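You operate a simulated robot arm through the tools that you are given. There is no shell and no other tool. Be economical: measure what you need, move in short steps, check, and stop when the job is done.

You are at the controls of a simulated two-armed robot. One attempt, no reset.

JOB
Shut the green spool away in the bolt box.
Fine: hold the box while you slide the bolt; end with the lid shut and the bolt home; the other spools stay.

Only the result counts: the job must be done as asked and must still hold three seconds after the hand-in. Knocking over, shifting, dropping, spilling or breaking anything else fails it. Lids that push on must go on centred and level and be pressed home; caps that screw on are set level and turned clockwise until they are tight.

ROBOT AND FRAMES
Two 7-joint arms with two-finger parallel grippers on one trunk, on a base that drives. Base frame: it is fixed to the floor where the robot stands at the start and does not move with it; the origin is under the middle of the robot, x ahead of it, y to its left, z up. Lengths are in m, angles in rad, forces in N, time in s.
The left shoulder is at the start at [0.06, 0.144, 0.926], the right one opposite. With the tool pointing down near the work surface each hand reaches from about 0.32 to 0.74 m from the robot's upright axis, wherever it stands, measured 20 degrees to its own side. Places, roughly: bolt box (20x7x6 cm) [0.6, 0.3, 0.8]; bolt box lid [0.6, 0.3, 0.8]; gold bolt [0.5, 0.2, 0.8]; inside of the bolt box [0.6, 0.3, 0.8]. Payload 1.57 kg a hand.
The TCP of each hand is the grasp point between the finger pads, 0.03 m short of the fingertips. In the tool frame z runs along the fingers and y along their closing line. The gripper opens to 0.11 m. The fingers are 0.024 m wide and 0.012 m thick; the gripper's body (0.048 by 0.112 m) begins 0.078 m behind the TCP.
Orientation is that of the tool frame in the base frame, as a unit quaternion [x, y, z, w]. With the fingers straight down and closing along the base's y, the tool's x points along the base's -x, its y along +y and its z along -z.

CONTROLS
- The arms move only by the tool drive_tool. It takes "left_deltas", "right_deltas" or both (then of equal length, played together; a hand with none holds still); each is a list of rows, each an object of numbers (a shift or turn left out is 0, a gripper value left out holds the last): "fingers": the gripper command, from -1 (shut) to 1 (fully open), values between in proportion; "x", "y", "z": the shift along the tool's x, y, z in units of 50 mm (1.0 is 50 mm); "ax", "ay", "az": the turn, a rotation vector about the tool's x, y, z in units of 4 degrees (1.0 is 4 degrees). In form: [{"fingers": .., "x": .., "y": .., "z": .., "ax": .., "ay": .., "az": ..}, ...]. A call has 1 to 10 rows; each row shifts and turns the commanded pose from where the row before left it, along the tool's axes as they then stand. A call with a number of a shift or a turn outside -1 to 1 is refused whole. Each row takes 0.2 s and may step no farther than 0.05 m and 0.15 rad from the row before; otherwise, or with a gripper value out of range, the whole call is refused. Where a pose cannot be reached the arm comes as near as it can. A force on the tool above 40 N (or 10 N above the force at the start of the call, whichever is more), or a blocked arm, ends the call early, and 0.2 s more pass. Each finger travels about 0.045 m/s and halts on what it meets, pressing with about 33 N; the grip force reading is that of the motor and also rises with nothing between the fingers. The clock runs only during rows and for 0.2 s after the last one: add rows that do not move to give the fingers time. It gives the time, the measured TCP pose, the force on the tool (base axes), the opening and the grip force at its end, in the units of the frame above (readings bear some noise), with the torque about the TCP (base axes, N m) and any sound that the robot's microphone picked up.
- Cameras (640 x 400 px; columns grow to the right, rows downward): "scene" is now at [0.0408, 0.0311, 1.5385]; the picture's right is [0.51, -0.86, 0.00], its down [-0.69, -0.41, -0.60] and it looks along [0.51, 0.31, -0.80] (base axes); focal length 266 px, centre (320, 200). "left" rides on the left gripper at [0.07, -0.016, -0.141] in its tool frame; the picture's right is [0.23, 0.97, 0.00], its down [-0.86, 0.20, -0.48] and it looks along [-0.47, 0.11, 0.88] (tool axes); focal length 222 px, centre (320, 200). "right" rides on the right gripper at [0.07, 0.016, -0.141] in its tool frame; the picture's right is [-0.23, 0.97, 0.00], its down [-0.86, -0.20, -0.48] and it looks along [-0.47, -0.11, 0.88] (tool axes); focal length 222 px, centre (320, 200). There is no depth. A picture from a camera that has moved, and an enlarged one, comes with that camera's place and axes in the base frame and with its lens. The place of the scene camera against the robot may be out by one fixed shift of up to 0.018 m in any direction.
- get_image(camera): a new picture of that camera. The clock stands still meanwhile.
- move_column(by): slides the trunk up (or, below 0, down) by that many m; the arms and the scene camera ride with it, the base frame stays. It gives what a move gives, with no picture.
- steer(legs): drives the robot by 1 to 6 legs, each [ahead, left, turn to the left] in m, m and rad, along the robot's own axes; the way and the turn of a leg run together, so that a leg with both is an arc; at most 1.5 m and 3.142 rad a leg. The arms and the cameras ride along, it lands a little off, and it stops where it bumps. It gives what a move gives.
- pan_tilt(pan, tilt): turns the head with the scene camera to pan (to the left, within 1.501 rad either way) and tilt (down, from -0.506 to 1.204), counted from straight ahead of the robot. It gives what a move gives.
- inspect(camera, box): a new picture of the part [left, top, right, bottom] of that camera's present view, enlarged. The clock stands still meanwhile.
- sign_off(): hands the job in; it is judged then, once.

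Go step by step. Nothing tells you exact positions but the pictures and the camera data: compare them with the known pose of the tool, close in by small moves and look again before you grip or let go. The budget is 120 turns and 108 pictures, counting those below and the enlarged ones. Unless the task says otherwise, let go and move clear before handing in, and close with one line.

The tools are called after "Request:" as name(argument=value, ...) on one line, values as JSON. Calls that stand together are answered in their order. drive_tool: Moves the arms, as the interface text tells. Its arguments: {"type":"object","properties":{"left_deltas":{"type":"array"},"right_deltas":{"type":"array"}},"required":[]} The other tools are called the same way: move_column (by) slides the trunk up or down; steer (legs) drives the base; pan_tilt (pan, tilt) turns the head that bears the scene camera; get_image (camera) takes a picture; inspect (camera, box) takes an enlarged picture of a part of a camera's view; sign_off () hands the job in.

At the start:

```text
time: 0.0
left_position: [0.3613, 0.3461, 1.0515]
left_tool_rot: [-0.001, 1.0, 0.0, 0.001]
left_force: [-0.2, 0.3, 0.6]
left_ft_torque: [-0.01, -0.02, 0.02]
left_grip_width: 0.1099
left_finger_force: 0.1
right_position: [0.3885, 0.0228, 1.0294]
right_tool_rot: [0.001, 1.0, 0.001, 0.0]
right_force: [0.4, 0.4, 0.2]
right_ft_torque: [-0.02, 0.02, 0.0]
right_grip_width: 0.11
right_finger_force: 0.0
trunk travel left (down, up): [-0.525, 0.065]
robot x, y, heading: [-0.0035, -0.0029, 0.002]
head pan, tilt: [0.538, 0.93]
```

scene: 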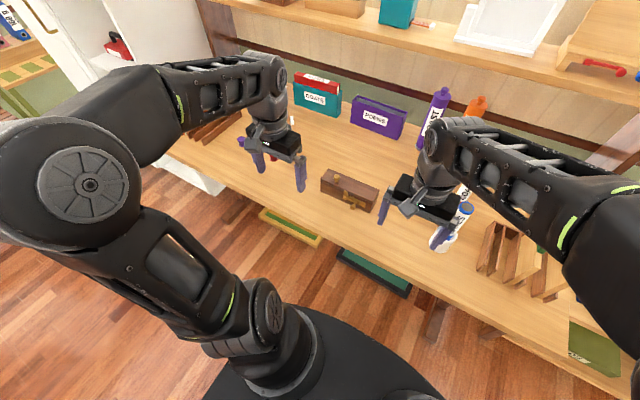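
right: 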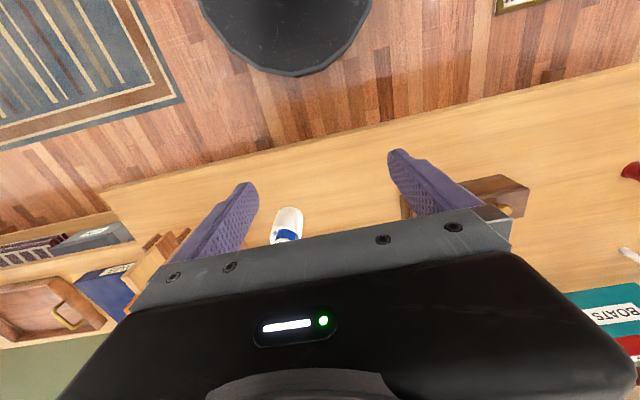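
left: 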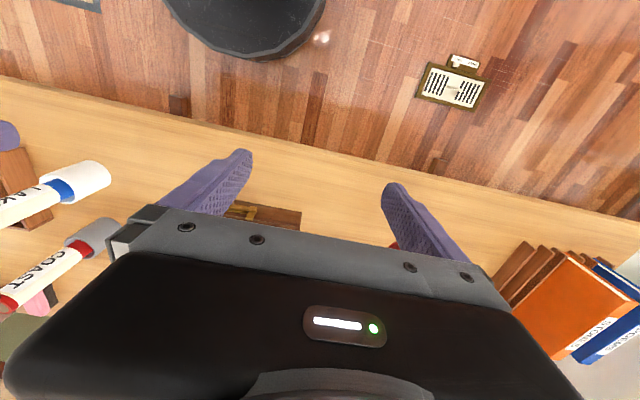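

The bolt box is the brown box near the image centre; spools aren't clear yet. I'll look closer at the table parts.

Request:
inspect(camera="scene", box=[220, 90, 480, 260])

Request:
inspect(camera="scene", box=[400, 170, 640, 390])

Request:
inspect(camera="scene", box=[140, 60, 340, 190])

```text
2.35 times, centred on (350, 175) of scene
camera zoom: at [0.0408, 0.0311, 1.5385], right [0.51, -0.86, 0.0], down [-0.69, -0.41, -0.6], along [0.51, 0.31, -0.8], focal length 626 px, centre (249, 259)
```

zoom: 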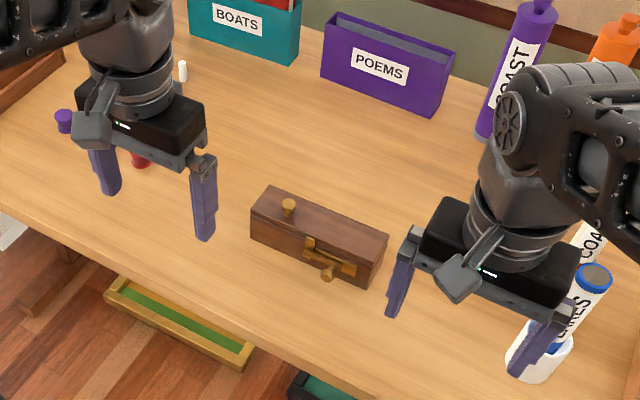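

```text
1.82 times, centred on (520, 280) of scene
camera zoom: at [0.0408, 0.0311, 1.5385], right [0.51, -0.86, 0.0], down [-0.69, -0.41, -0.6], along [0.51, 0.31, -0.8], focal length 484 px, centre (-44, 54)
```

zoom: 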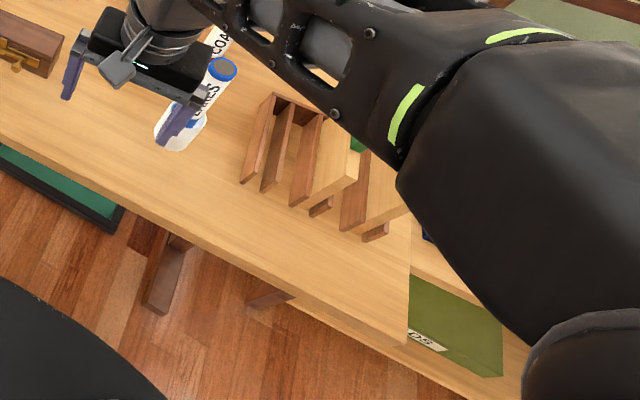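

```text
3.08 times, centred on (240, 125) of scene
camera zoom: at [0.0408, 0.0311, 1.5385], right [0.51, -0.86, 0.0], down [-0.69, -0.41, -0.6], along [0.51, 0.31, -0.8], focal length 819 px, centre (566, 431)
```

zoom: 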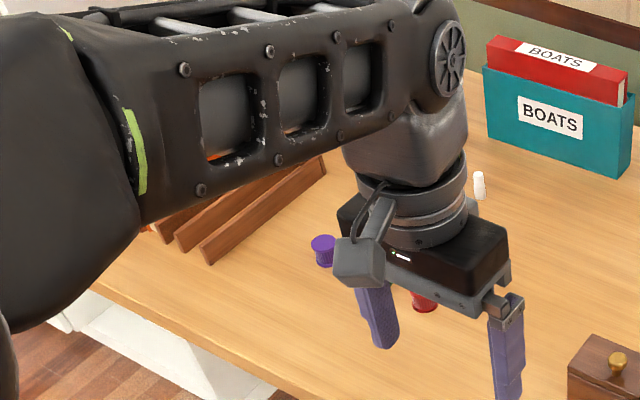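

The spools sit behind the left hand (purple, red, and something white visible). I'll shift the left hand toward the robot to clear the view.

Request:
drive_tool(left_deltas=[{"x": 0.8, "y": 0.6}, {"x": 0.8, "y": 0.6}, {"y": 1}, {"y": 1}])

Request:
get_image(camera="scene")

```text
time: 1.0
left_position: [0.2808, 0.5073, 1.0558]
left_tool_rot: [-0.001, 1.0, -0.001, 0.0]
left_force: [0.7, 0.5, 0.0]
left_ft_torque: [-0.03, -0.01, -0.01]
left_grip_width: 0.1101
left_finger_force: 0.0
right_position: [0.3886, 0.0246, 1.0283]
right_tool_rot: [0.0, 1.0, 0.0, 0.0]
right_force: [-0.1, 0.2, 0.4]
right_ft_torque: [0.02, 0.02, 0.04]
right_grip_width: 0.11
right_finger_force: 0.1
trunk travel left (down, up): [-0.525, 0.065]
robot x, y, heading: [0.0012, 0.0032, -0.005]
head pan, tilt: [0.538, 0.93]
```

```text
101 pictures are left
camera scene: at [0.041, 0.0318, 1.5384], right [0.51, -0.86, 0.0], down [-0.69, -0.41, -0.6], along [0.51, 0.31, -0.8], focal length 266 px, centre (320, 200)
```

scene: 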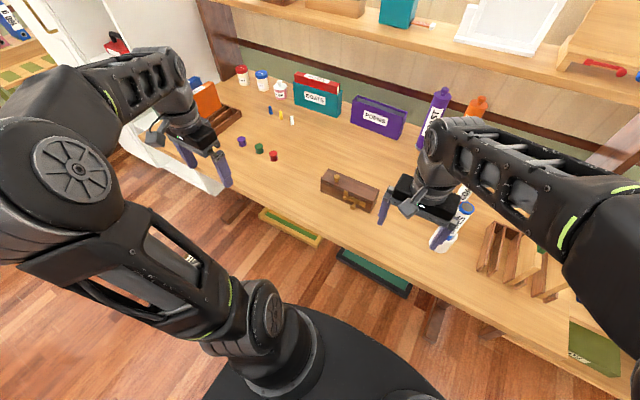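

Request:
inspect(camera="scene", box=[220, 120, 300, 170])

Request:
inspect(camera="scene", box=[302, 154, 398, 214])

```text
8.00 times, centred on (260, 145) of scene
camera zoom: at [0.041, 0.0318, 1.5384], right [0.51, -0.86, 0.0], down [-0.69, -0.41, -0.6], along [0.51, 0.31, -0.8], focal length 2128 px, centre (800, 640)
```

zoom: 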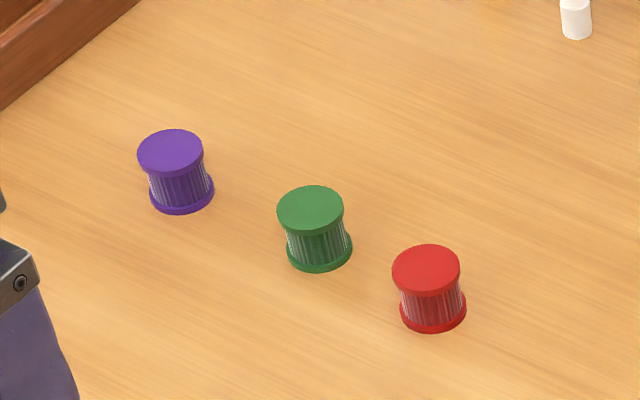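

```text
6.67 times, centred on (350, 184) of scene
camera zoom: at [0.041, 0.0318, 1.5384], right [0.51, -0.86, 0.0], down [-0.69, -0.41, -0.6], along [0.51, 0.31, -0.8], focal length 1774 px, centre (120, 307)
```

zoom: 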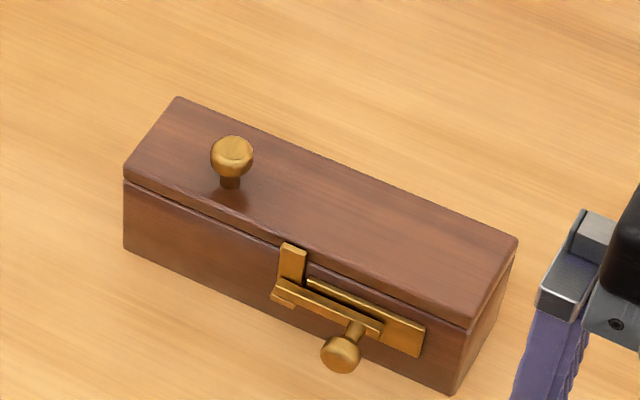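

Request:
inspect(camera="scene", box=[336, 186, 376, 211])

Request:
inspect(camera="scene", box=[316, 164, 380, 204])

```text
16.00 times, centred on (356, 198) of scene
camera zoom: at [0.041, 0.0318, 1.5384], right [0.51, -0.86, 0.0], down [-0.69, -0.41, -0.6], along [0.51, 0.31, -0.8], focal length 4257 px, centre (-256, 224)
```

zoom: 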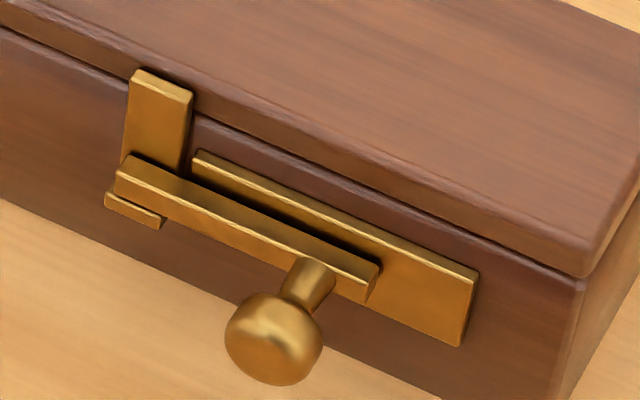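

```text
10.00 times, centred on (348, 184) of scene
camera zoom: at [0.041, 0.0318, 1.5384], right [0.51, -0.86, 0.0], down [-0.69, -0.41, -0.6], along [0.51, 0.31, -0.8], focal length 2661 px, centre (40, 360)
```

zoom: 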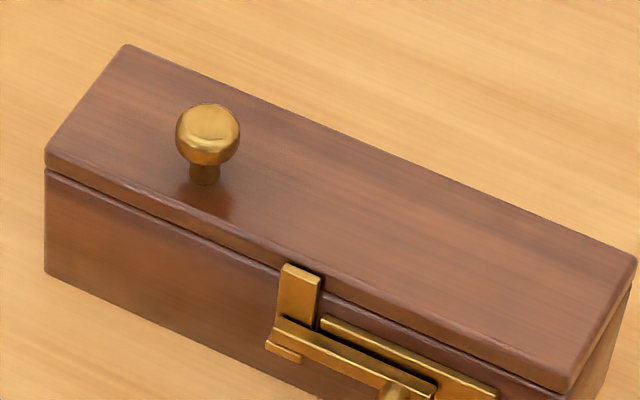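

The bolt is home over the lid's hasp, on the box's front (-x) face. The box is at about (0.61, 0.25) with its long side along y, and the green spool at about (0.63, 0.68). I'll move the left hand back in, then drive left and a little ahead so both arms can reach.

Request:
drive_tool(left_deltas=[{"y": -1}, {"y": -1}, {"y": -1}])

Request:
steer(legs=[[0, 0.27, 0], [0.06, 0, 0]])

Request:
pan_tilt(pan=0.15, tilt=0.9)

Request:
get_image(camera="scene")

```text
time: 1.8
left_position: [0.2791, 0.3559, 1.053]
left_tool_rot: [0.0, 1.0, 0.0, 0.0]
left_force: [0.4, -0.2, 0.3]
left_ft_torque: [-0.01, -0.01, 0.0]
left_grip_width: 0.1099
left_finger_force: 0.0
right_position: [0.3892, 0.0235, 1.0287]
right_tool_rot: [0.0, 1.0, 0.001, 0.0]
right_force: [-0.6, 0.3, 0.2]
right_ft_torque: [0.03, 0.02, 0.01]
right_grip_width: 0.1101
right_finger_force: 0.0
trunk travel left (down, up): [-0.525, 0.065]
robot x, y, heading: [-0.0014, -0.0051, -0.004]
head pan, tilt: [0.538, 0.93]
```

```text
time: 4.3
left_position: [0.3402, 0.6293, 1.0531]
left_tool_rot: [0.0, 1.0, 0.0, -0.001]
left_force: [2.2, 0.5, 0.4]
left_ft_torque: [0.0, 0.07, -0.02]
left_grip_width: 0.1102
left_finger_force: 0.0
right_position: [0.4513, 0.2957, 1.028]
right_tool_rot: [0.0, 1.0, 0.001, 0.0]
right_force: [-0.1, 0.6, -0.2]
right_ft_torque: [-0.02, 0.02, 0.03]
right_grip_width: 0.1101
right_finger_force: 0.1
trunk travel left (down, up): [-0.525, 0.065]
robot x, y, heading: [0.0577, 0.2734, -0.004]
head pan, tilt: [0.538, 0.93]
```

```text
time: 5.2
left_position: [0.3398, 0.6281, 1.0529]
left_tool_rot: [0.0, 1.0, 0.0, 0.0]
left_force: [-0.3, -1.5, 0.2]
left_ft_torque: [-0.03, -0.05, 0.03]
left_grip_width: 0.1097
left_finger_force: 0.0
right_position: [0.4493, 0.2967, 1.0286]
right_tool_rot: [0.0, 1.0, 0.001, 0.0]
right_force: [0.7, 1.1, -0.4]
right_ft_torque: [0.01, 0.0, 0.0]
right_grip_width: 0.1099
right_finger_force: 0.0
trunk travel left (down, up): [-0.525, 0.065]
robot x, y, heading: [0.0617, 0.2726, 0.001]
head pan, tilt: [0.15, 0.901]
```

```text
96 pictures are left
camera scene: at [0.1123, 0.2774, 1.5407], right [0.15, -0.99, 0.0], down [-0.77, -0.12, -0.62], along [0.61, 0.09, -0.78], focal length 266 px, centre (320, 200)
```

scene: 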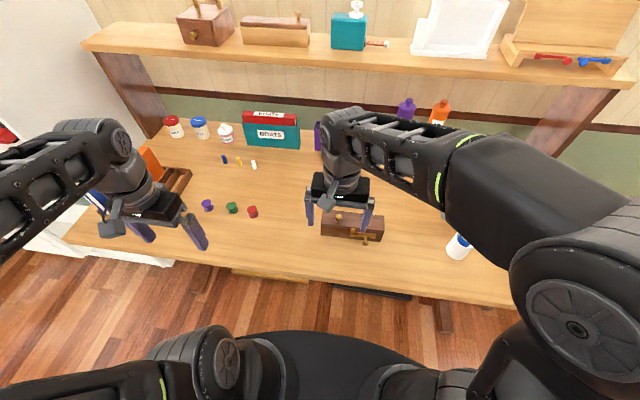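

Request:
inspect(camera="scene", box=[296, 170, 392, 250])

Request:
inspect(camera="scene", box=[120, 180, 280, 260])

```text
5.00 times, centred on (344, 210) of scene
camera zoom: at [0.1123, 0.2774, 1.5407], right [0.15, -0.99, 0.0], down [-0.77, -0.12, -0.62], along [0.61, 0.09, -0.78], focal length 1330 px, centre (200, 150)
```

zoom: 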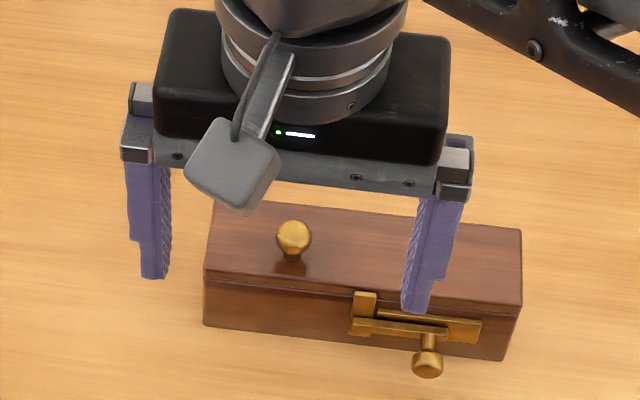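

```text
4.00 times, centred on (200, 220) of scene
camera zoom: at [0.1123, 0.2774, 1.5407], right [0.15, -0.99, 0.0], down [-0.77, -0.12, -0.62], along [0.61, 0.09, -0.78], focal length 1064 px, centre (800, 120)
```

zoom: 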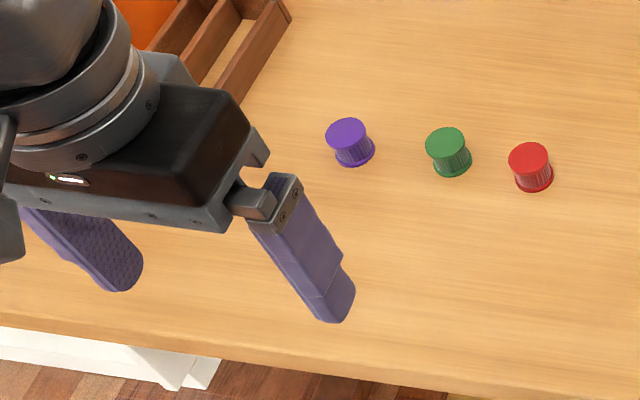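

Calibrated against the gripper, the box centre is about (0.607, 0.253), the bolt knob about (0.545, 0.207, 0.79) and the green spool about (0.622, 0.684). I'll turn the left hand 90° so it can hold the box across its width.

Request:
drive_tool(left_deltas=[{"az": 1}, {"az": 1}, {"az": 1}, {"az": 1}, {"az": 1}, {"az": 1}, {"az": 1}, {"az": 1}, {"az": 1}, {"az": 1}], right_deltas=[{"x": 0.8, "y": -1}, {"y": -0.5}, {}, {}, {}, {}, {}, {}, {}, {}])

Request:
drive_tool(left_deltas=[{"az": 1}, {"az": 1}, {"az": 1}, {"az": 1}, {"az": 1}, {"az": 1}, {"az": 1}, {"az": 1}, {"az": 1}, {"az": 1}])

Request:
drive_tool(left_deltas=[{"az": 1}, {"az": 1}, {"az": 0.5}])

```text
refused: row 1 steps farther than a row can; nothing moved
```

```text
time: 7.3
left_position: [0.3399, 0.6295, 1.0524]
left_tool_rot: [0.343, 0.939, 0.0, 0.0]
left_force: [-1.1, 0.3, -0.3]
left_ft_torque: [0.02, -0.03, 0.0]
left_grip_width: 0.11
left_finger_force: 0.1
right_position: [0.4496, 0.2957, 1.0299]
right_tool_rot: [0.001, 1.0, 0.002, 0.001]
right_force: [-0.5, 0.0, -0.1]
right_ft_torque: [0.0, -0.02, -0.04]
right_grip_width: 0.1099
right_finger_force: 0.1
trunk travel left (down, up): [-0.525, 0.065]
robot x, y, heading: [0.0609, 0.2756, -0.001]
head pan, tilt: [0.15, 0.901]
```

```text
time: 8.2
left_position: [0.3386, 0.6304, 1.0523]
left_tool_rot: [0.424, 0.906, 0.0, 0.0]
left_force: [0.7, -0.3, -0.6]
left_ft_torque: [0.02, -0.04, 0.01]
left_grip_width: 0.1098
left_finger_force: 0.1
right_position: [0.4499, 0.2967, 1.0285]
right_tool_rot: [0.0, 1.0, 0.002, 0.0]
right_force: [-0.8, -0.4, 0.0]
right_ft_torque: [-0.03, -0.03, -0.03]
right_grip_width: 0.11
right_finger_force: 0.0
trunk travel left (down, up): [-0.525, 0.065]
robot x, y, heading: [0.0567, 0.2739, -0.001]
head pan, tilt: [0.15, 0.901]
```

Request:
drive_tool(left_deltas=[{"az": 1}, {"az": 1}, {"az": 1}, {"az": 1}, {"az": 1}, {"az": 1}, {"az": 1}, {"az": 1}, {"az": 1}, {"az": 1}], right_deltas=[{"x": 0.6}, {"y": -1}, {"y": -0.8}, {}, {}, {}, {}, {}, {}, {}])

```text
time: 10.3
left_position: [0.3399, 0.6297, 1.0541]
left_tool_rot: [0.707, 0.707, -0.001, 0.0]
left_force: [0.1, -1.2, -0.2]
left_ft_torque: [0.0, 0.04, 0.02]
left_grip_width: 0.1101
left_finger_force: 0.0
right_position: [0.4188, 0.2064, 1.0279]
right_tool_rot: [0.0, 1.0, 0.0, 0.0]
right_force: [0.3, 0.1, -0.2]
right_ft_torque: [-0.02, -0.01, 0.0]
right_grip_width: 0.11
right_finger_force: 0.1
trunk travel left (down, up): [-0.525, 0.065]
robot x, y, heading: [0.0617, 0.2745, -0.0]
head pan, tilt: [0.15, 0.901]
```

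Request:
drive_tool(left_deltas=[{"y": 0.66, "x": -0.73}, {"y": 0.66, "x": -0.73}, {"y": 0.66, "x": -0.73}, {"y": 0.66, "x": -0.73}, {"y": 0.66, "x": -0.73}, {"y": 0.66, "x": -0.73}, {"y": 0.66, "x": -0.73}, {"y": 0.72, "x": -0.69}, {"z": 1}, {"z": 1}])

Request:
get_image(camera="scene")

Request:
get_image(camera="left")

```text
time: 12.6
left_position: [0.6099, 0.3396, 0.9523]
left_tool_rot: [0.707, 0.707, -0.001, -0.001]
left_force: [-0.3, -0.1, -0.2]
left_ft_torque: [0.01, 0.0, -0.02]
left_grip_width: 0.11
left_finger_force: 0.1
right_position: [0.4202, 0.206, 1.0274]
right_tool_rot: [-0.001, 1.0, 0.001, 0.0]
right_force: [-0.9, 0.8, 0.0]
right_ft_torque: [0.01, 0.03, 0.0]
right_grip_width: 0.11
right_finger_force: 0.1
trunk travel left (down, up): [-0.525, 0.065]
robot x, y, heading: [0.0601, 0.2696, 0.002]
head pan, tilt: [0.15, 0.901]
```

```text
93 pictures are left
camera scene: at [0.1132, 0.277, 1.5407], right [0.15, -0.99, 0.0], down [-0.78, -0.12, -0.62], along [0.61, 0.09, -0.78], focal length 266 px, centre (320, 200)
```

scene: 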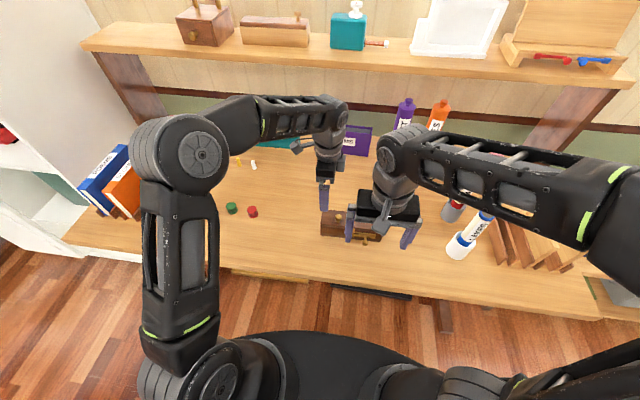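

```text
92 pictures are left
camera left: at [0.5941, 0.4097, 1.0946], right [0.97, 0.23, 0.0], down [0.2, -0.86, 0.48], along [0.11, -0.47, -0.88], focal length 222 px, centre (320, 200)
```

left: 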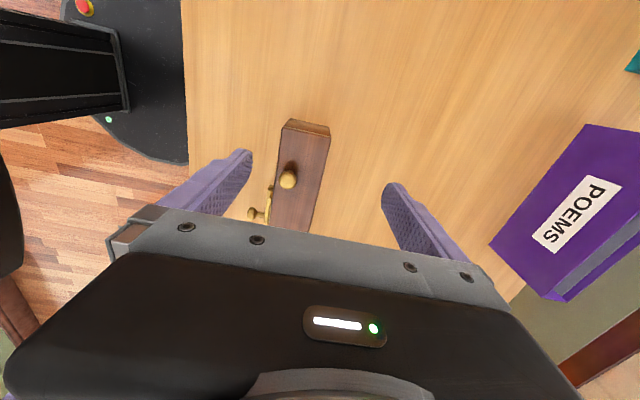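

Request:
inspect(camera="left", box=[240, 105, 360, 235])

```text
3.08 times, centred on (300, 170) of left
camera zoom: at [0.5941, 0.4097, 1.0946], right [0.97, 0.23, 0.0], down [0.2, -0.86, 0.48], along [0.11, -0.47, -0.88], focal length 684 px, centre (382, 292)
```

zoom: 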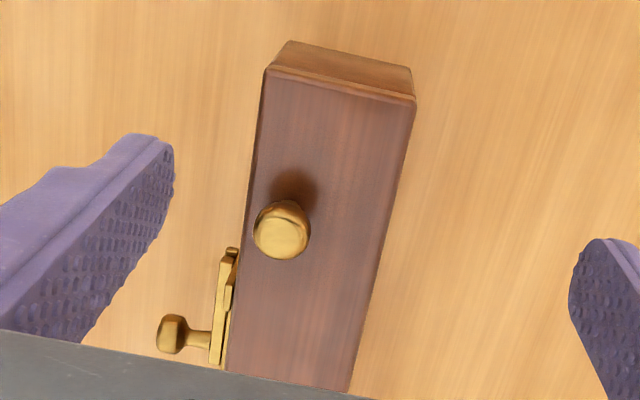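

The wrist view puts the box's middle nearer x≈0.595. I'll shift and come down partway, then check again.

Request:
drive_tool(left_deltas=[{"y": -0.26, "z": 0.6}, {"z": 0.6, "x": -0.2}, {}])

Request:
inspect(camera="left", box=[200, 80, 440, 230])

Request:
inspect(camera="scene", box=[296, 160, 424, 260])

```text
time: 13.3
left_position: [0.5938, 0.3292, 0.8922]
left_tool_rot: [0.708, 0.707, 0.0, 0.0]
left_force: [0.9, -0.5, 0.4]
left_ft_torque: [-0.04, -0.02, -0.03]
left_grip_width: 0.1099
left_finger_force: 0.0
right_position: [0.419, 0.2051, 1.0286]
right_tool_rot: [0.0, 1.0, 0.0, 0.0]
right_force: [0.7, -0.1, -0.5]
right_ft_torque: [0.0, 0.03, 0.0]
right_grip_width: 0.11
right_finger_force: 0.0
trunk travel left (down, up): [-0.525, 0.065]
robot x, y, heading: [0.0641, 0.2718, 0.001]
head pan, tilt: [0.15, 0.901]
```

```text
2.67 times, centred on (320, 155) of left
camera zoom: at [0.5788, 0.3993, 1.0343], right [0.97, 0.23, 0.0], down [0.2, -0.85, 0.48], along [0.11, -0.47, -0.88], focal length 592 px, centre (320, 320)
```

zoom: 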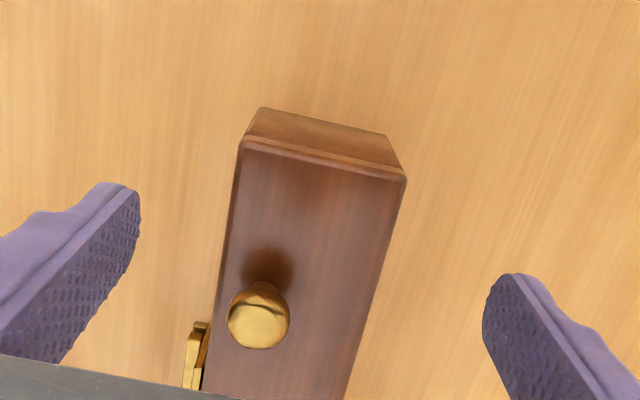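

```text
4.00 times, centred on (360, 210) of scene
camera zoom: at [0.112, 0.2775, 1.5407], right [0.15, -0.99, 0.0], down [-0.77, -0.12, -0.62], along [0.61, 0.09, -0.78], focal length 1064 px, centre (160, 160)
```

zoom: 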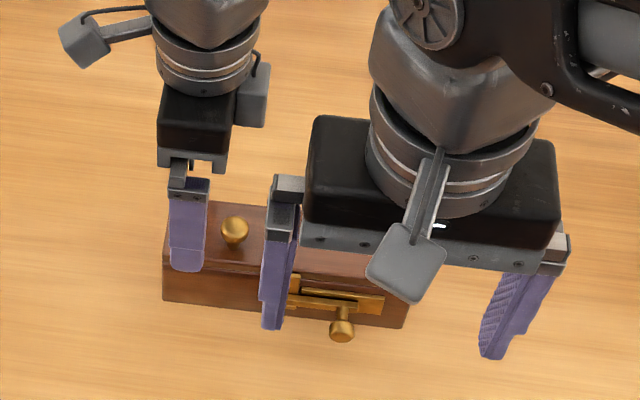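

Request:
drive_tool(left_deltas=[{"y": -0.03, "x": 0.08, "z": 0.8}, {"z": 0.8}, {"z": 0.3}, {}])

Request:
inspect(camera="left", box=[160, 80, 480, 280])

```text
time: 14.3
left_position: [0.5928, 0.3341, 0.7973]
left_tool_rot: [0.707, 0.707, 0.001, 0.0]
left_force: [0.1, -0.1, -0.6]
left_ft_torque: [0.0, 0.01, -0.01]
left_grip_width: 0.1099
left_finger_force: 0.1
right_position: [0.4197, 0.2054, 1.0274]
right_tool_rot: [0.0, 1.0, 0.001, -0.001]
right_force: [0.1, -1.0, 0.4]
right_ft_torque: [0.01, 0.0, -0.02]
right_grip_width: 0.1097
right_finger_force: 0.0
trunk travel left (down, up): [-0.525, 0.065]
robot x, y, heading: [0.0632, 0.2741, -0.002]
head pan, tilt: [0.15, 0.901]
```

```text
2.00 times, centred on (320, 180) of left
camera zoom: at [0.5776, 0.4035, 0.9398], right [0.97, 0.23, 0.0], down [0.2, -0.86, 0.48], along [0.11, -0.47, -0.88], focal length 444 px, centre (320, 240)
```

zoom: 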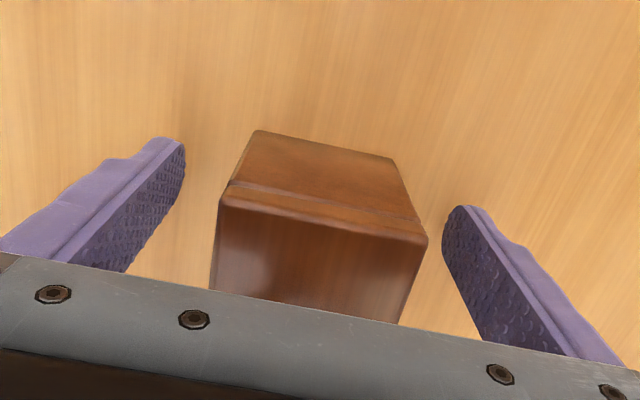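

Request:
drive_tool(left_deltas=[{"fingers": -1}, {}, {}, {}, {}])

Request:
inspect(camera="left", box=[160, 80, 480, 280])

```text
time: 15.6
left_position: [0.5934, 0.3341, 0.7981]
left_tool_rot: [0.708, 0.707, 0.0, 0.0]
left_force: [-1.2, -0.5, 0.3]
left_ft_torque: [0.06, -0.02, 0.07]
left_grip_width: 0.0598
left_finger_force: 32.6
right_position: [0.4191, 0.2067, 1.0276]
right_tool_rot: [0.001, 1.0, 0.0, 0.0]
right_force: [-0.1, -0.5, 0.3]
right_ft_torque: [-0.02, 0.0, -0.01]
right_grip_width: 0.11
right_finger_force: 0.0
trunk travel left (down, up): [-0.525, 0.065]
robot x, y, heading: [0.0586, 0.2742, 0.002]
head pan, tilt: [0.15, 0.901]
```

```text
2.00 times, centred on (320, 180) of left
camera zoom: at [0.5776, 0.4035, 0.9401], right [0.97, 0.23, 0.0], down [0.2, -0.86, 0.48], along [0.11, -0.47, -0.88], focal length 444 px, centre (320, 240)
```

zoom: 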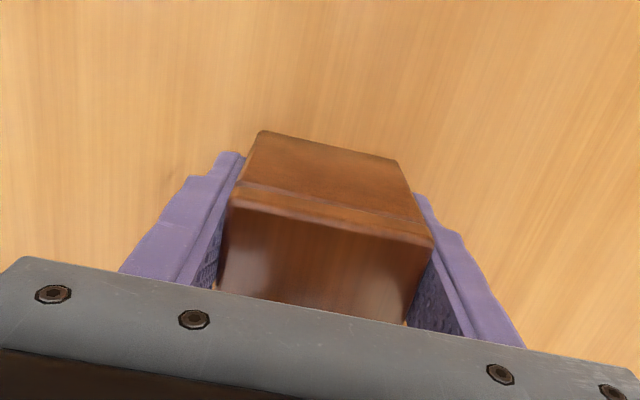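

The box is held (60 mm wide). Next the right hand goes above the bolt knob, at about (0.531, 0.203), with a narrowed opening.

Request:
drive_tool(right_deltas=[{"x": -0.8, "fingers": -0.1}, {"x": -0.8}, {"x": -0.6, "y": -0.04}, {"z": 1}, {"z": 1}, {"z": 0.8}, {}])

Request:
get_image(camera="right")

Request:
inspect(camera="scene", box=[280, 140, 440, 260])

```text
time: 17.1
left_position: [0.5925, 0.333, 0.7987]
left_tool_rot: [0.707, 0.707, 0.0, 0.0]
left_force: [0.3, 0.6, 0.0]
left_ft_torque: [0.08, -0.06, 0.05]
left_grip_width: 0.0598
left_finger_force: 32.7
right_position: [0.5294, 0.2043, 0.8876]
right_tool_rot: [0.0, 1.0, 0.002, 0.0]
right_force: [0.2, -0.7, 0.9]
right_ft_torque: [0.0, -0.01, 0.0]
right_grip_width: 0.0494
right_finger_force: 0.1
trunk travel left (down, up): [-0.525, 0.065]
robot x, y, heading: [0.0613, 0.2729, -0.002]
head pan, tilt: [0.15, 0.901]
```

```text
86 pictures are left
camera right: at [0.4597, 0.2204, 1.0281], right [0.23, 0.97, 0.0], down [0.86, -0.2, 0.48], along [0.47, -0.11, -0.88], focal length 222 px, centre (320, 200)
```

right: 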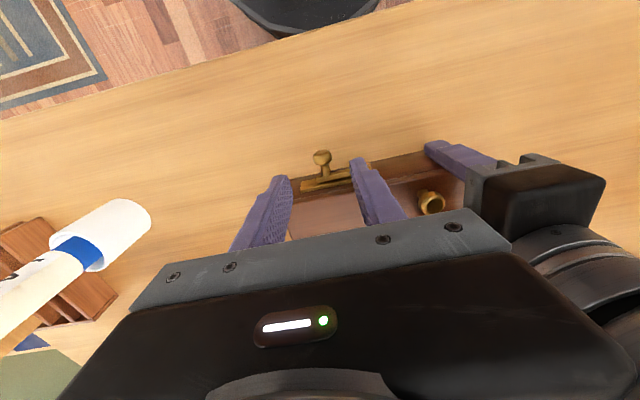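

```text
3.33 times, centred on (360, 200) of scene
camera zoom: at [0.1123, 0.2773, 1.5407], right [0.15, -0.99, 0.0], down [-0.77, -0.12, -0.62], along [0.61, 0.09, -0.78], focal length 887 px, centre (187, 200)
```

zoom: 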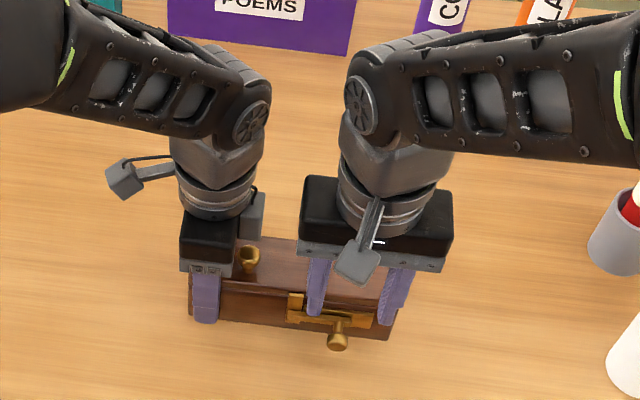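

Request:
inspect(camera="right", box=[230, 120, 470, 270])

```text
2.67 times, centred on (350, 195) of right
camera zoom: at [0.4597, 0.2204, 1.0281], right [0.23, 0.97, 0.0], down [0.86, -0.2, 0.48], along [0.47, -0.11, -0.88], focal length 592 px, centre (240, 213)
```

zoom: 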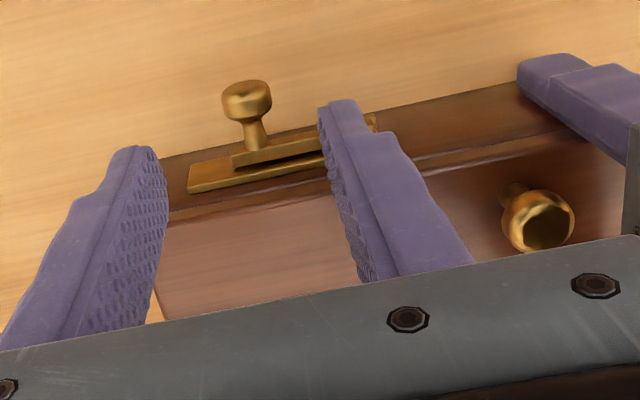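

Request:
drive_tool(right_deltas=[{"x": -0.08, "z": 0.8}, {"z": 0.9}, {"z": 0.05}, {}])

Request:
inspect(camera="right", box=[230, 120, 470, 270])

Request:
inspect(camera="scene", box=[280, 160, 440, 260])

```text
time: 18.1
left_position: [0.5936, 0.3339, 0.7983]
left_tool_rot: [0.706, 0.708, 0.001, 0.0]
left_force: [0.1, 0.7, 0.0]
left_ft_torque: [0.05, -0.04, -0.02]
left_grip_width: 0.0595
left_finger_force: 33.1
right_position: [0.5318, 0.2025, 0.802]
right_tool_rot: [0.0, 1.0, 0.001, 0.0]
right_force: [-0.1, -0.2, 0.9]
right_ft_torque: [-0.01, -0.01, -0.01]
right_grip_width: 0.0492
right_finger_force: 0.0
trunk travel left (down, up): [-0.525, 0.065]
robot x, y, heading: [0.0644, 0.2724, -0.001]
head pan, tilt: [0.15, 0.901]
```

```text
2.67 times, centred on (350, 195) of right
camera zoom: at [0.4621, 0.2192, 0.9421], right [0.23, 0.97, 0.0], down [0.86, -0.2, 0.48], along [0.47, -0.11, -0.88], focal length 592 px, centre (240, 213)
```

zoom: 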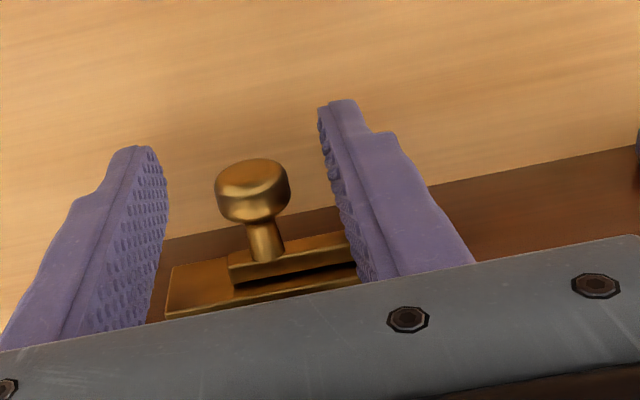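

```text
4.00 times, centred on (360, 210) of scene
camera zoom: at [0.1123, 0.2773, 1.5407], right [0.15, -0.99, 0.0], down [-0.77, -0.12, -0.62], along [0.61, 0.09, -0.78], focal length 1064 px, centre (160, 160)
```

zoom: 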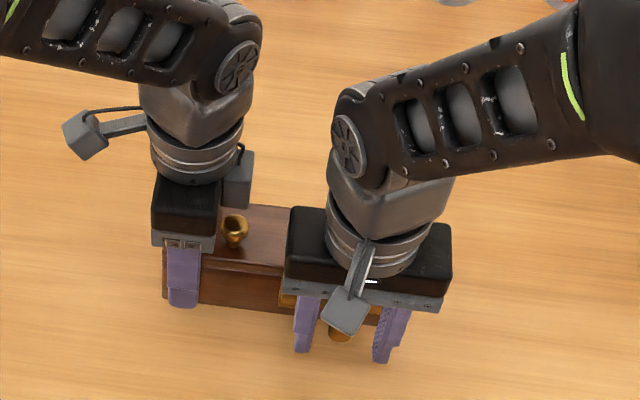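

Request:
drive_tool(right_deltas=[{"y": 0.07}, {"fingers": -1}, {}, {}, {}])

Request:
inspect(camera="right", box=[230, 120, 470, 270])

```text
time: 19.4
left_position: [0.5933, 0.3333, 0.7973]
left_tool_rot: [0.707, 0.707, 0.001, 0.0]
left_force: [0.5, 0.8, -0.3]
left_ft_torque: [-0.17, -0.18, -0.01]
left_grip_width: 0.0597
left_finger_force: 32.7
right_position: [0.5327, 0.2066, 0.8022]
right_tool_rot: [0.0, 1.0, 0.001, 0.0]
right_force: [0.1, 0.1, 2.0]
right_ft_torque: [0.03, 0.0, 0.01]
right_grip_width: 0.0178
right_finger_force: 32.2
trunk travel left (down, up): [-0.525, 0.065]
robot x, y, heading: [0.0595, 0.2709, 0.004]
head pan, tilt: [0.15, 0.901]
```

```text
2.67 times, centred on (350, 195) of right
camera zoom: at [0.4627, 0.2231, 0.9422], right [0.23, 0.97, 0.0], down [0.85, -0.2, 0.48], along [0.47, -0.11, -0.88], focal length 592 px, centre (240, 213)
```

zoom: 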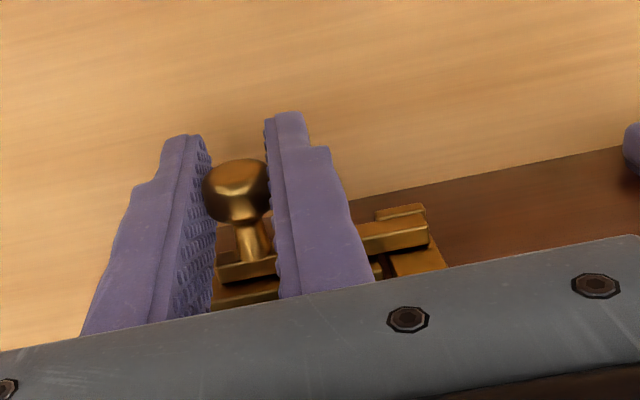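

Knob gripped. Now I'll slide it toward -y in small steps.

Request:
drive_tool(right_deltas=[{"y": -0.15}, {"y": -0.15}, {"y": -0.15}, {"y": -0.15}, {}])

Request:
inspect(camera="right", box=[230, 120, 470, 270])

```text
time: 20.6
left_position: [0.5919, 0.3298, 0.7984]
left_tool_rot: [0.708, 0.707, -0.002, 0.002]
left_force: [-2.0, -25.1, -1.3]
left_ft_torque: [0.27, -0.36, 1.14]
left_grip_width: 0.0604
left_finger_force: 33.3
right_position: [0.5352, 0.1803, 0.802]
right_tool_rot: [-0.001, 1.0, 0.002, 0.001]
right_force: [0.3, 25.0, 5.7]
right_ft_torque: [0.07, 0.17, 0.1]
right_grip_width: 0.0179
right_finger_force: 33.0
trunk travel left (down, up): [-0.525, 0.065]
robot x, y, heading: [0.0611, 0.2715, -0.0]
head pan, tilt: [0.15, 0.901]
```

```text
2.67 times, centred on (350, 195) of right
camera zoom: at [0.4642, 0.1953, 0.9419], right [0.22, 0.97, 0.01], down [0.85, -0.2, 0.48], along [0.47, -0.1, -0.88], focal length 592 px, centre (240, 213)
```

zoom: 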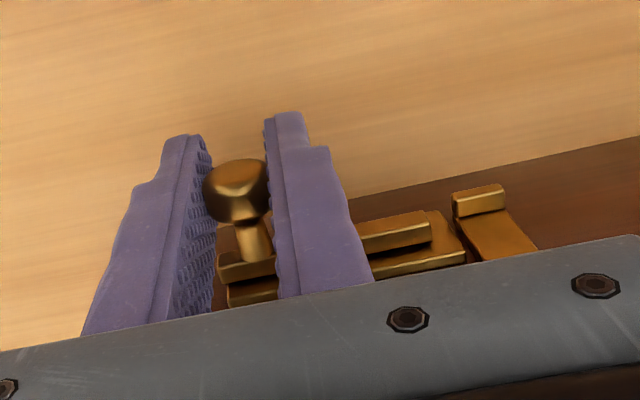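

The bolt is at its stop and clear of the hasp. I'll ease off, release the knob and raise the right hand.

Request:
drive_tool(right_deltas=[{"y": 0.07}, {"fingers": -0.1}, {}, {}, {"z": -1}, {"z": -1}, {}])

Request:
inspect(camera="scene", box=[296, 160, 424, 260])

Request:
inspect(camera="right", box=[230, 110, 550, 270])

```text
time: 22.1
left_position: [0.5919, 0.334, 0.7984]
left_tool_rot: [0.707, 0.707, 0.0, 0.0]
left_force: [-1.8, 2.0, 5.5]
left_ft_torque: [0.41, -0.04, 0.1]
left_grip_width: 0.0597
left_finger_force: 32.7
right_position: [0.5336, 0.1822, 0.9005]
right_tool_rot: [-0.001, 1.0, 0.001, 0.0]
right_force: [-0.2, 0.1, 0.7]
right_ft_torque: [0.0, 0.0, 0.01]
right_grip_width: 0.0496
right_finger_force: 0.1
trunk travel left (down, up): [-0.525, 0.065]
robot x, y, heading: [0.0601, 0.2729, -0.001]
head pan, tilt: [0.15, 0.901]
```

```text
4.00 times, centred on (360, 210) of scene
camera zoom: at [0.1115, 0.2775, 1.5407], right [0.15, -0.99, 0.0], down [-0.77, -0.12, -0.62], along [0.61, 0.09, -0.78], focal length 1064 px, centre (160, 160)
```

zoom: 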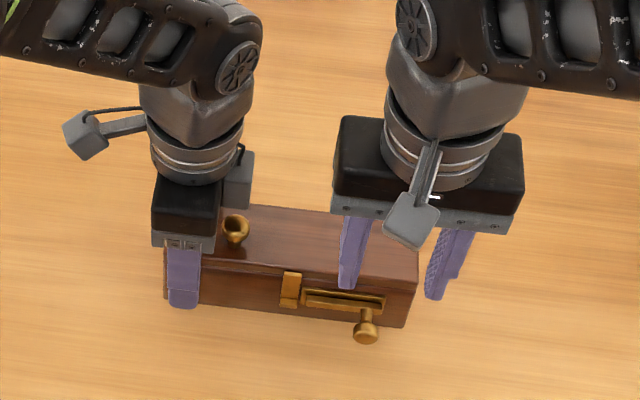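

```text
2.00 times, centred on (390, 190) of right
camera zoom: at [0.4634, 0.1975, 1.0416], right [0.23, 0.97, 0.0], down [0.85, -0.2, 0.48], along [0.47, -0.11, -0.88], focal length 444 px, centre (180, 220)
```

zoom: 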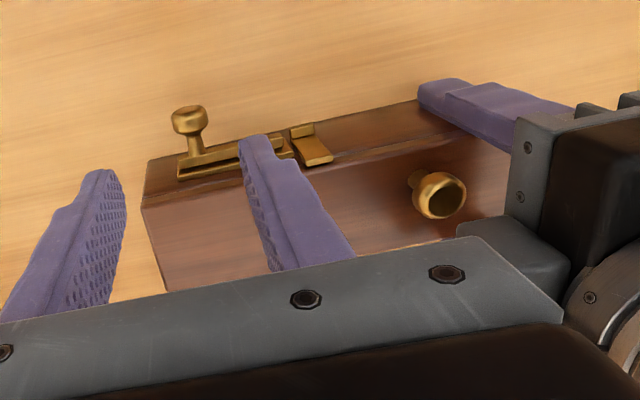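

Request:
drive_tool(left_deltas=[{"fingers": 1}, {}, {}, {"z": -1}, {"z": -1}, {"z": -1}, {"z": -0.8, "x": 0.5}, {"x": 1}, {"x": 1}, {"x": 1}])

Request:
get_image(camera="left")

```text
time: 24.4
left_position: [0.5903, 0.5121, 0.9879]
left_tool_rot: [0.707, 0.707, -0.001, 0.0]
left_force: [0.1, 0.5, 0.6]
left_ft_torque: [0.0, 0.01, 0.04]
left_grip_width: 0.1101
left_finger_force: 0.1
right_position: [0.5345, 0.1807, 0.9002]
right_tool_rot: [0.001, 1.0, 0.0, -0.001]
right_force: [-0.9, 0.5, 0.4]
right_ft_torque: [-0.02, -0.01, 0.0]
right_grip_width: 0.0497
right_finger_force: 0.1
trunk travel left (down, up): [-0.525, 0.065]
robot x, y, heading: [0.0573, 0.2726, 0.001]
head pan, tilt: [0.15, 0.901]
```

```text
77 pictures are left
camera left: at [0.5765, 0.5813, 1.1299], right [0.97, 0.23, 0.0], down [0.2, -0.85, 0.48], along [0.11, -0.47, -0.88], focal length 222 px, centre (320, 200)
```

left: 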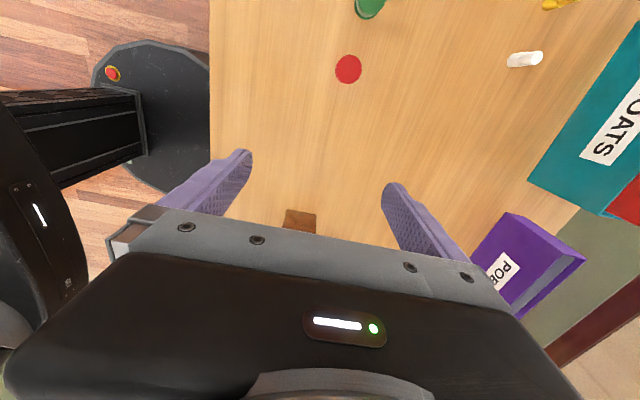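

Request:
drive_tool(left_deltas=[{"az": -1}, {"az": -1}, {"az": -1}, {"az": -1}, {"az": -1}, {"az": -1}, {"az": -1}, {"az": -1}, {"az": -1}, {"az": -1}], right_deltas=[{"z": -0.5}, {"y": 0.8, "x": -0.3}, {"y": 0.8, "x": -0.3}, {"y": 0.7, "x": -0.3}, {}, {}, {}, {}, {}, {}])

Request:
drive_tool(left_deltas=[{"az": -1}, {"az": -1}, {"az": -1}, {"az": -1}, {"az": -1}, {"az": -1}, {"az": -1}, {"az": -1}, {"az": -1}, {"az": -1}])

Request:
drive_tool(left_deltas=[{"az": -1}, {"az": -1}, {"az": -0.5}])

Request:
get_image(camera="right")

Request:
get_image(camera="scene")

```text
time: 26.6
left_position: [0.5918, 0.5083, 0.9869]
left_tool_rot: [0.423, 0.906, -0.001, 0.0]
left_force: [-0.6, -0.3, 0.5]
left_ft_torque: [0.02, 0.04, 0.0]
left_grip_width: 0.1101
left_finger_force: 0.1
right_position: [0.579, 0.2969, 0.9272]
right_tool_rot: [0.0, 1.0, 0.001, 0.0]
right_force: [0.0, -0.1, -1.2]
right_ft_torque: [0.0, 0.02, 0.0]
right_grip_width: 0.0495
right_finger_force: 0.1
trunk travel left (down, up): [-0.525, 0.065]
robot x, y, heading: [0.0608, 0.2714, -0.006]
head pan, tilt: [0.15, 0.901]
```

```text
time: 28.8
left_position: [0.5931, 0.5087, 0.9881]
left_tool_rot: [0.087, 0.996, 0.001, 0.0]
left_force: [0.3, -0.2, -0.2]
left_ft_torque: [-0.01, 0.02, 0.03]
left_grip_width: 0.1099
left_finger_force: 0.0
right_position: [0.5789, 0.2967, 0.9271]
right_tool_rot: [0.0, 1.0, 0.0, 0.0]
right_force: [-0.4, -0.3, -0.3]
right_ft_torque: [-0.03, -0.03, 0.04]
right_grip_width: 0.0496
right_finger_force: 0.1
trunk travel left (down, up): [-0.525, 0.065]
robot x, y, heading: [0.0601, 0.2731, 0.005]
head pan, tilt: [0.15, 0.901]
```

```text
time: 29.6
left_position: [0.5923, 0.5083, 0.9868]
left_tool_rot: [-0.001, 1.0, 0.0, 0.001]
left_force: [-0.1, 1.0, -0.2]
left_ft_torque: [-0.01, -0.03, 0.03]
left_grip_width: 0.1101
left_finger_force: 0.0
right_position: [0.5782, 0.2957, 0.9267]
right_tool_rot: [-0.001, 1.0, 0.001, 0.0]
right_force: [-0.4, 0.2, -0.2]
right_ft_torque: [0.01, -0.01, 0.03]
right_grip_width: 0.0496
right_finger_force: 0.1
trunk travel left (down, up): [-0.525, 0.065]
robot x, y, heading: [0.0577, 0.2715, -0.0]
head pan, tilt: [0.15, 0.901]
```

```text
76 pictures are left
camera right: at [0.5089, 0.3131, 1.0679], right [0.23, 0.97, 0.0], down [0.86, -0.2, 0.48], along [0.47, -0.11, -0.88], focal length 222 px, centre (320, 200)
```

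right: 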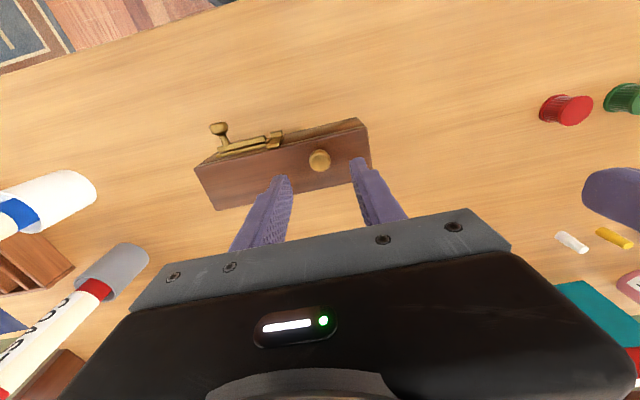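

```text
75 pictures are left
camera scene: at [0.1123, 0.2773, 1.5407], right [0.15, -0.99, 0.0], down [-0.77, -0.12, -0.62], along [0.61, 0.09, -0.78], focal length 266 px, centre (320, 200)
```

scene: 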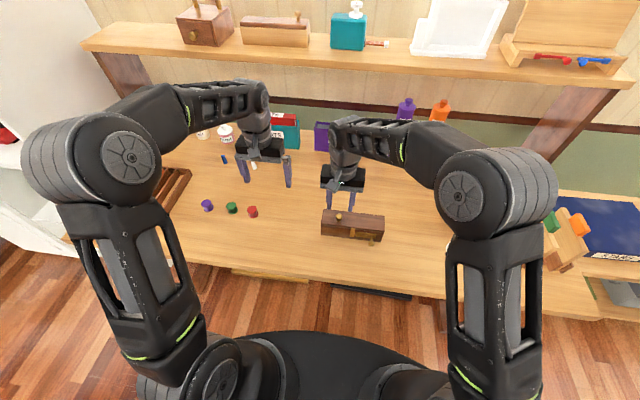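

The left hand is turned back. The lid knob is at (0.581, 0.295), right under the right hand, so I'll lower and grip it.

Request:
drive_tool(right_deltas=[{"x": -0.04, "z": 0.7}, {"z": 0.7}, {"fingers": -1}, {}, {}, {}])

Request:
inspect(camera="right", box=[160, 90, 480, 270])

```text
time: 30.9
left_position: [0.5897, 0.5089, 0.9885]
left_tool_rot: [0.0, 1.0, 0.0, 0.001]
left_force: [0.0, 0.1, -0.5]
left_ft_torque: [-0.01, 0.03, 0.0]
left_grip_width: 0.1098
left_finger_force: 0.1
right_position: [0.579, 0.2977, 0.8608]
right_tool_rot: [-0.001, 1.0, 0.002, 0.004]
right_force: [5.6, -0.6, 36.7]
right_ft_torque: [-1.61, -0.7, -0.41]
right_grip_width: 0.0245
right_finger_force: 32.3
trunk travel left (down, up): [-0.525, 0.065]
robot x, y, heading: [0.0606, 0.2732, 0.001]
head pan, tilt: [0.15, 0.901]
```

```text
2.00 times, centred on (320, 180) of right
camera zoom: at [0.5075, 0.3138, 1.0008], right [0.23, 0.97, 0.01], down [0.85, -0.2, 0.48], along [0.47, -0.1, -0.87], focal length 444 px, centre (320, 240)
```

zoom: 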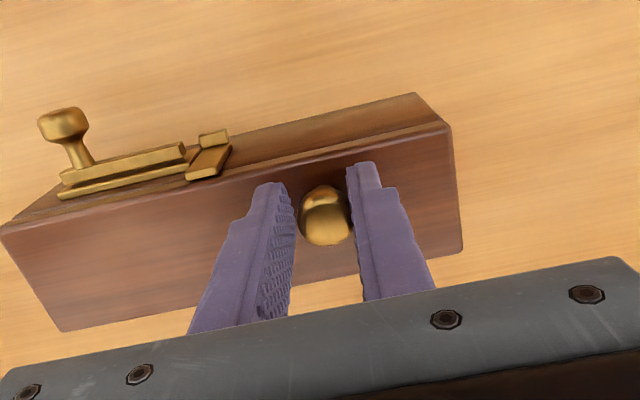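

Request:
drive_tool(right_deltas=[{"z": -0.08}, {"fingers": -1}, {}, {}])

Request:
inspect(camera="right", box=[160, 90, 480, 270])

```text
time: 31.9
left_position: [0.5921, 0.509, 0.9878]
left_tool_rot: [0.0, 1.0, -0.001, 0.0]
left_force: [0.1, 0.4, -0.7]
left_ft_torque: [-0.03, 0.0, 0.0]
left_grip_width: 0.11
left_finger_force: 0.1
right_position: [0.5772, 0.2973, 0.8584]
right_tool_rot: [-0.001, 1.0, 0.001, 0.0]
right_force: [3.2, 8.1, 18.3]
right_ft_torque: [0.18, -0.22, 0.11]
right_grip_width: 0.0207
right_finger_force: 33.1
trunk travel left (down, up): [-0.525, 0.065]
robot x, y, heading: [0.0588, 0.2748, -0.003]
head pan, tilt: [0.15, 0.901]
```

```text
2.00 times, centred on (320, 180) of right
camera zoom: at [0.5075, 0.3143, 1.0015], right [0.23, 0.97, 0.0], down [0.86, -0.2, 0.48], along [0.47, -0.11, -0.88], focal length 444 px, centre (320, 240)
```

zoom: 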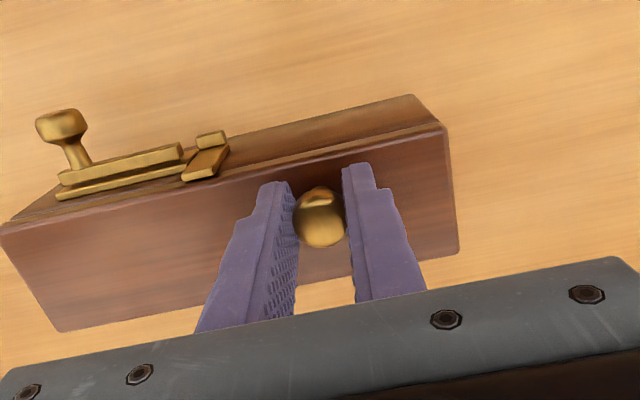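

Knob gripped. I'll lift a little and see how the lid moves.

Request:
drive_tool(right_deltas=[{"z": -0.1}, {"z": -0.15}, {"z": -0.15}, {}])

Request:
inspect(camera="right", box=[160, 90, 480, 270])

Request:
inspect(camera="scene", box=[296, 170, 408, 260])

```text
time: 33.0
left_position: [0.5923, 0.5079, 0.9872]
left_tool_rot: [-0.001, 1.0, 0.0, 0.0]
left_force: [-0.3, 0.7, 0.6]
left_ft_torque: [-0.03, 0.05, -0.04]
left_grip_width: 0.1101
left_finger_force: 0.1
right_position: [0.5795, 0.2975, 0.8794]
right_tool_rot: [0.0, 1.0, 0.0, 0.0]
right_force: [-0.6, 0.0, -1.9]
right_ft_torque: [-0.03, 0.1, -0.04]
right_grip_width: 0.021
right_finger_force: 32.7
trunk travel left (down, up): [-0.525, 0.065]
robot x, y, heading: [0.0604, 0.2699, 0.004]
head pan, tilt: [0.15, 0.901]
```

```text
2.00 times, centred on (320, 180) of right
camera zoom: at [0.5102, 0.3131, 1.0206], right [0.23, 0.97, 0.0], down [0.86, -0.2, 0.48], along [0.47, -0.11, -0.88], focal length 444 px, centre (320, 240)
```

zoom: 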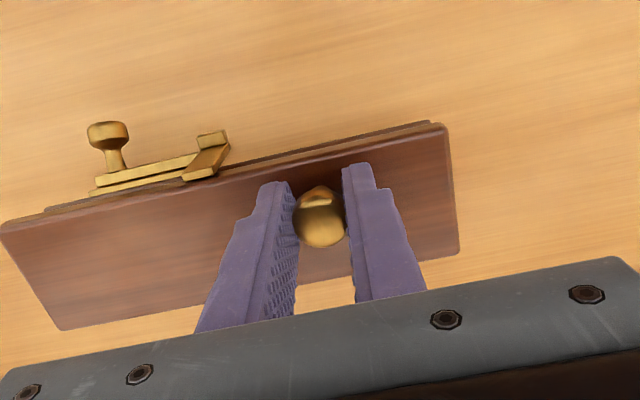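

```text
4.44 times, centred on (352, 215) of scene
camera zoom: at [0.1124, 0.2773, 1.5407], right [0.15, -0.99, 0.0], down [-0.78, -0.12, -0.62], along [0.61, 0.09, -0.78], focal length 1182 px, centre (178, 133)
```

zoom: 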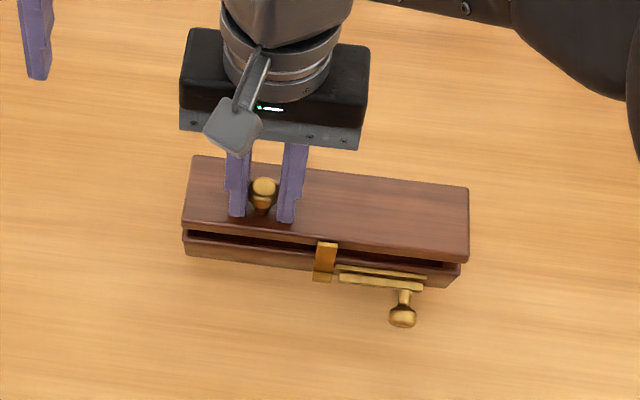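

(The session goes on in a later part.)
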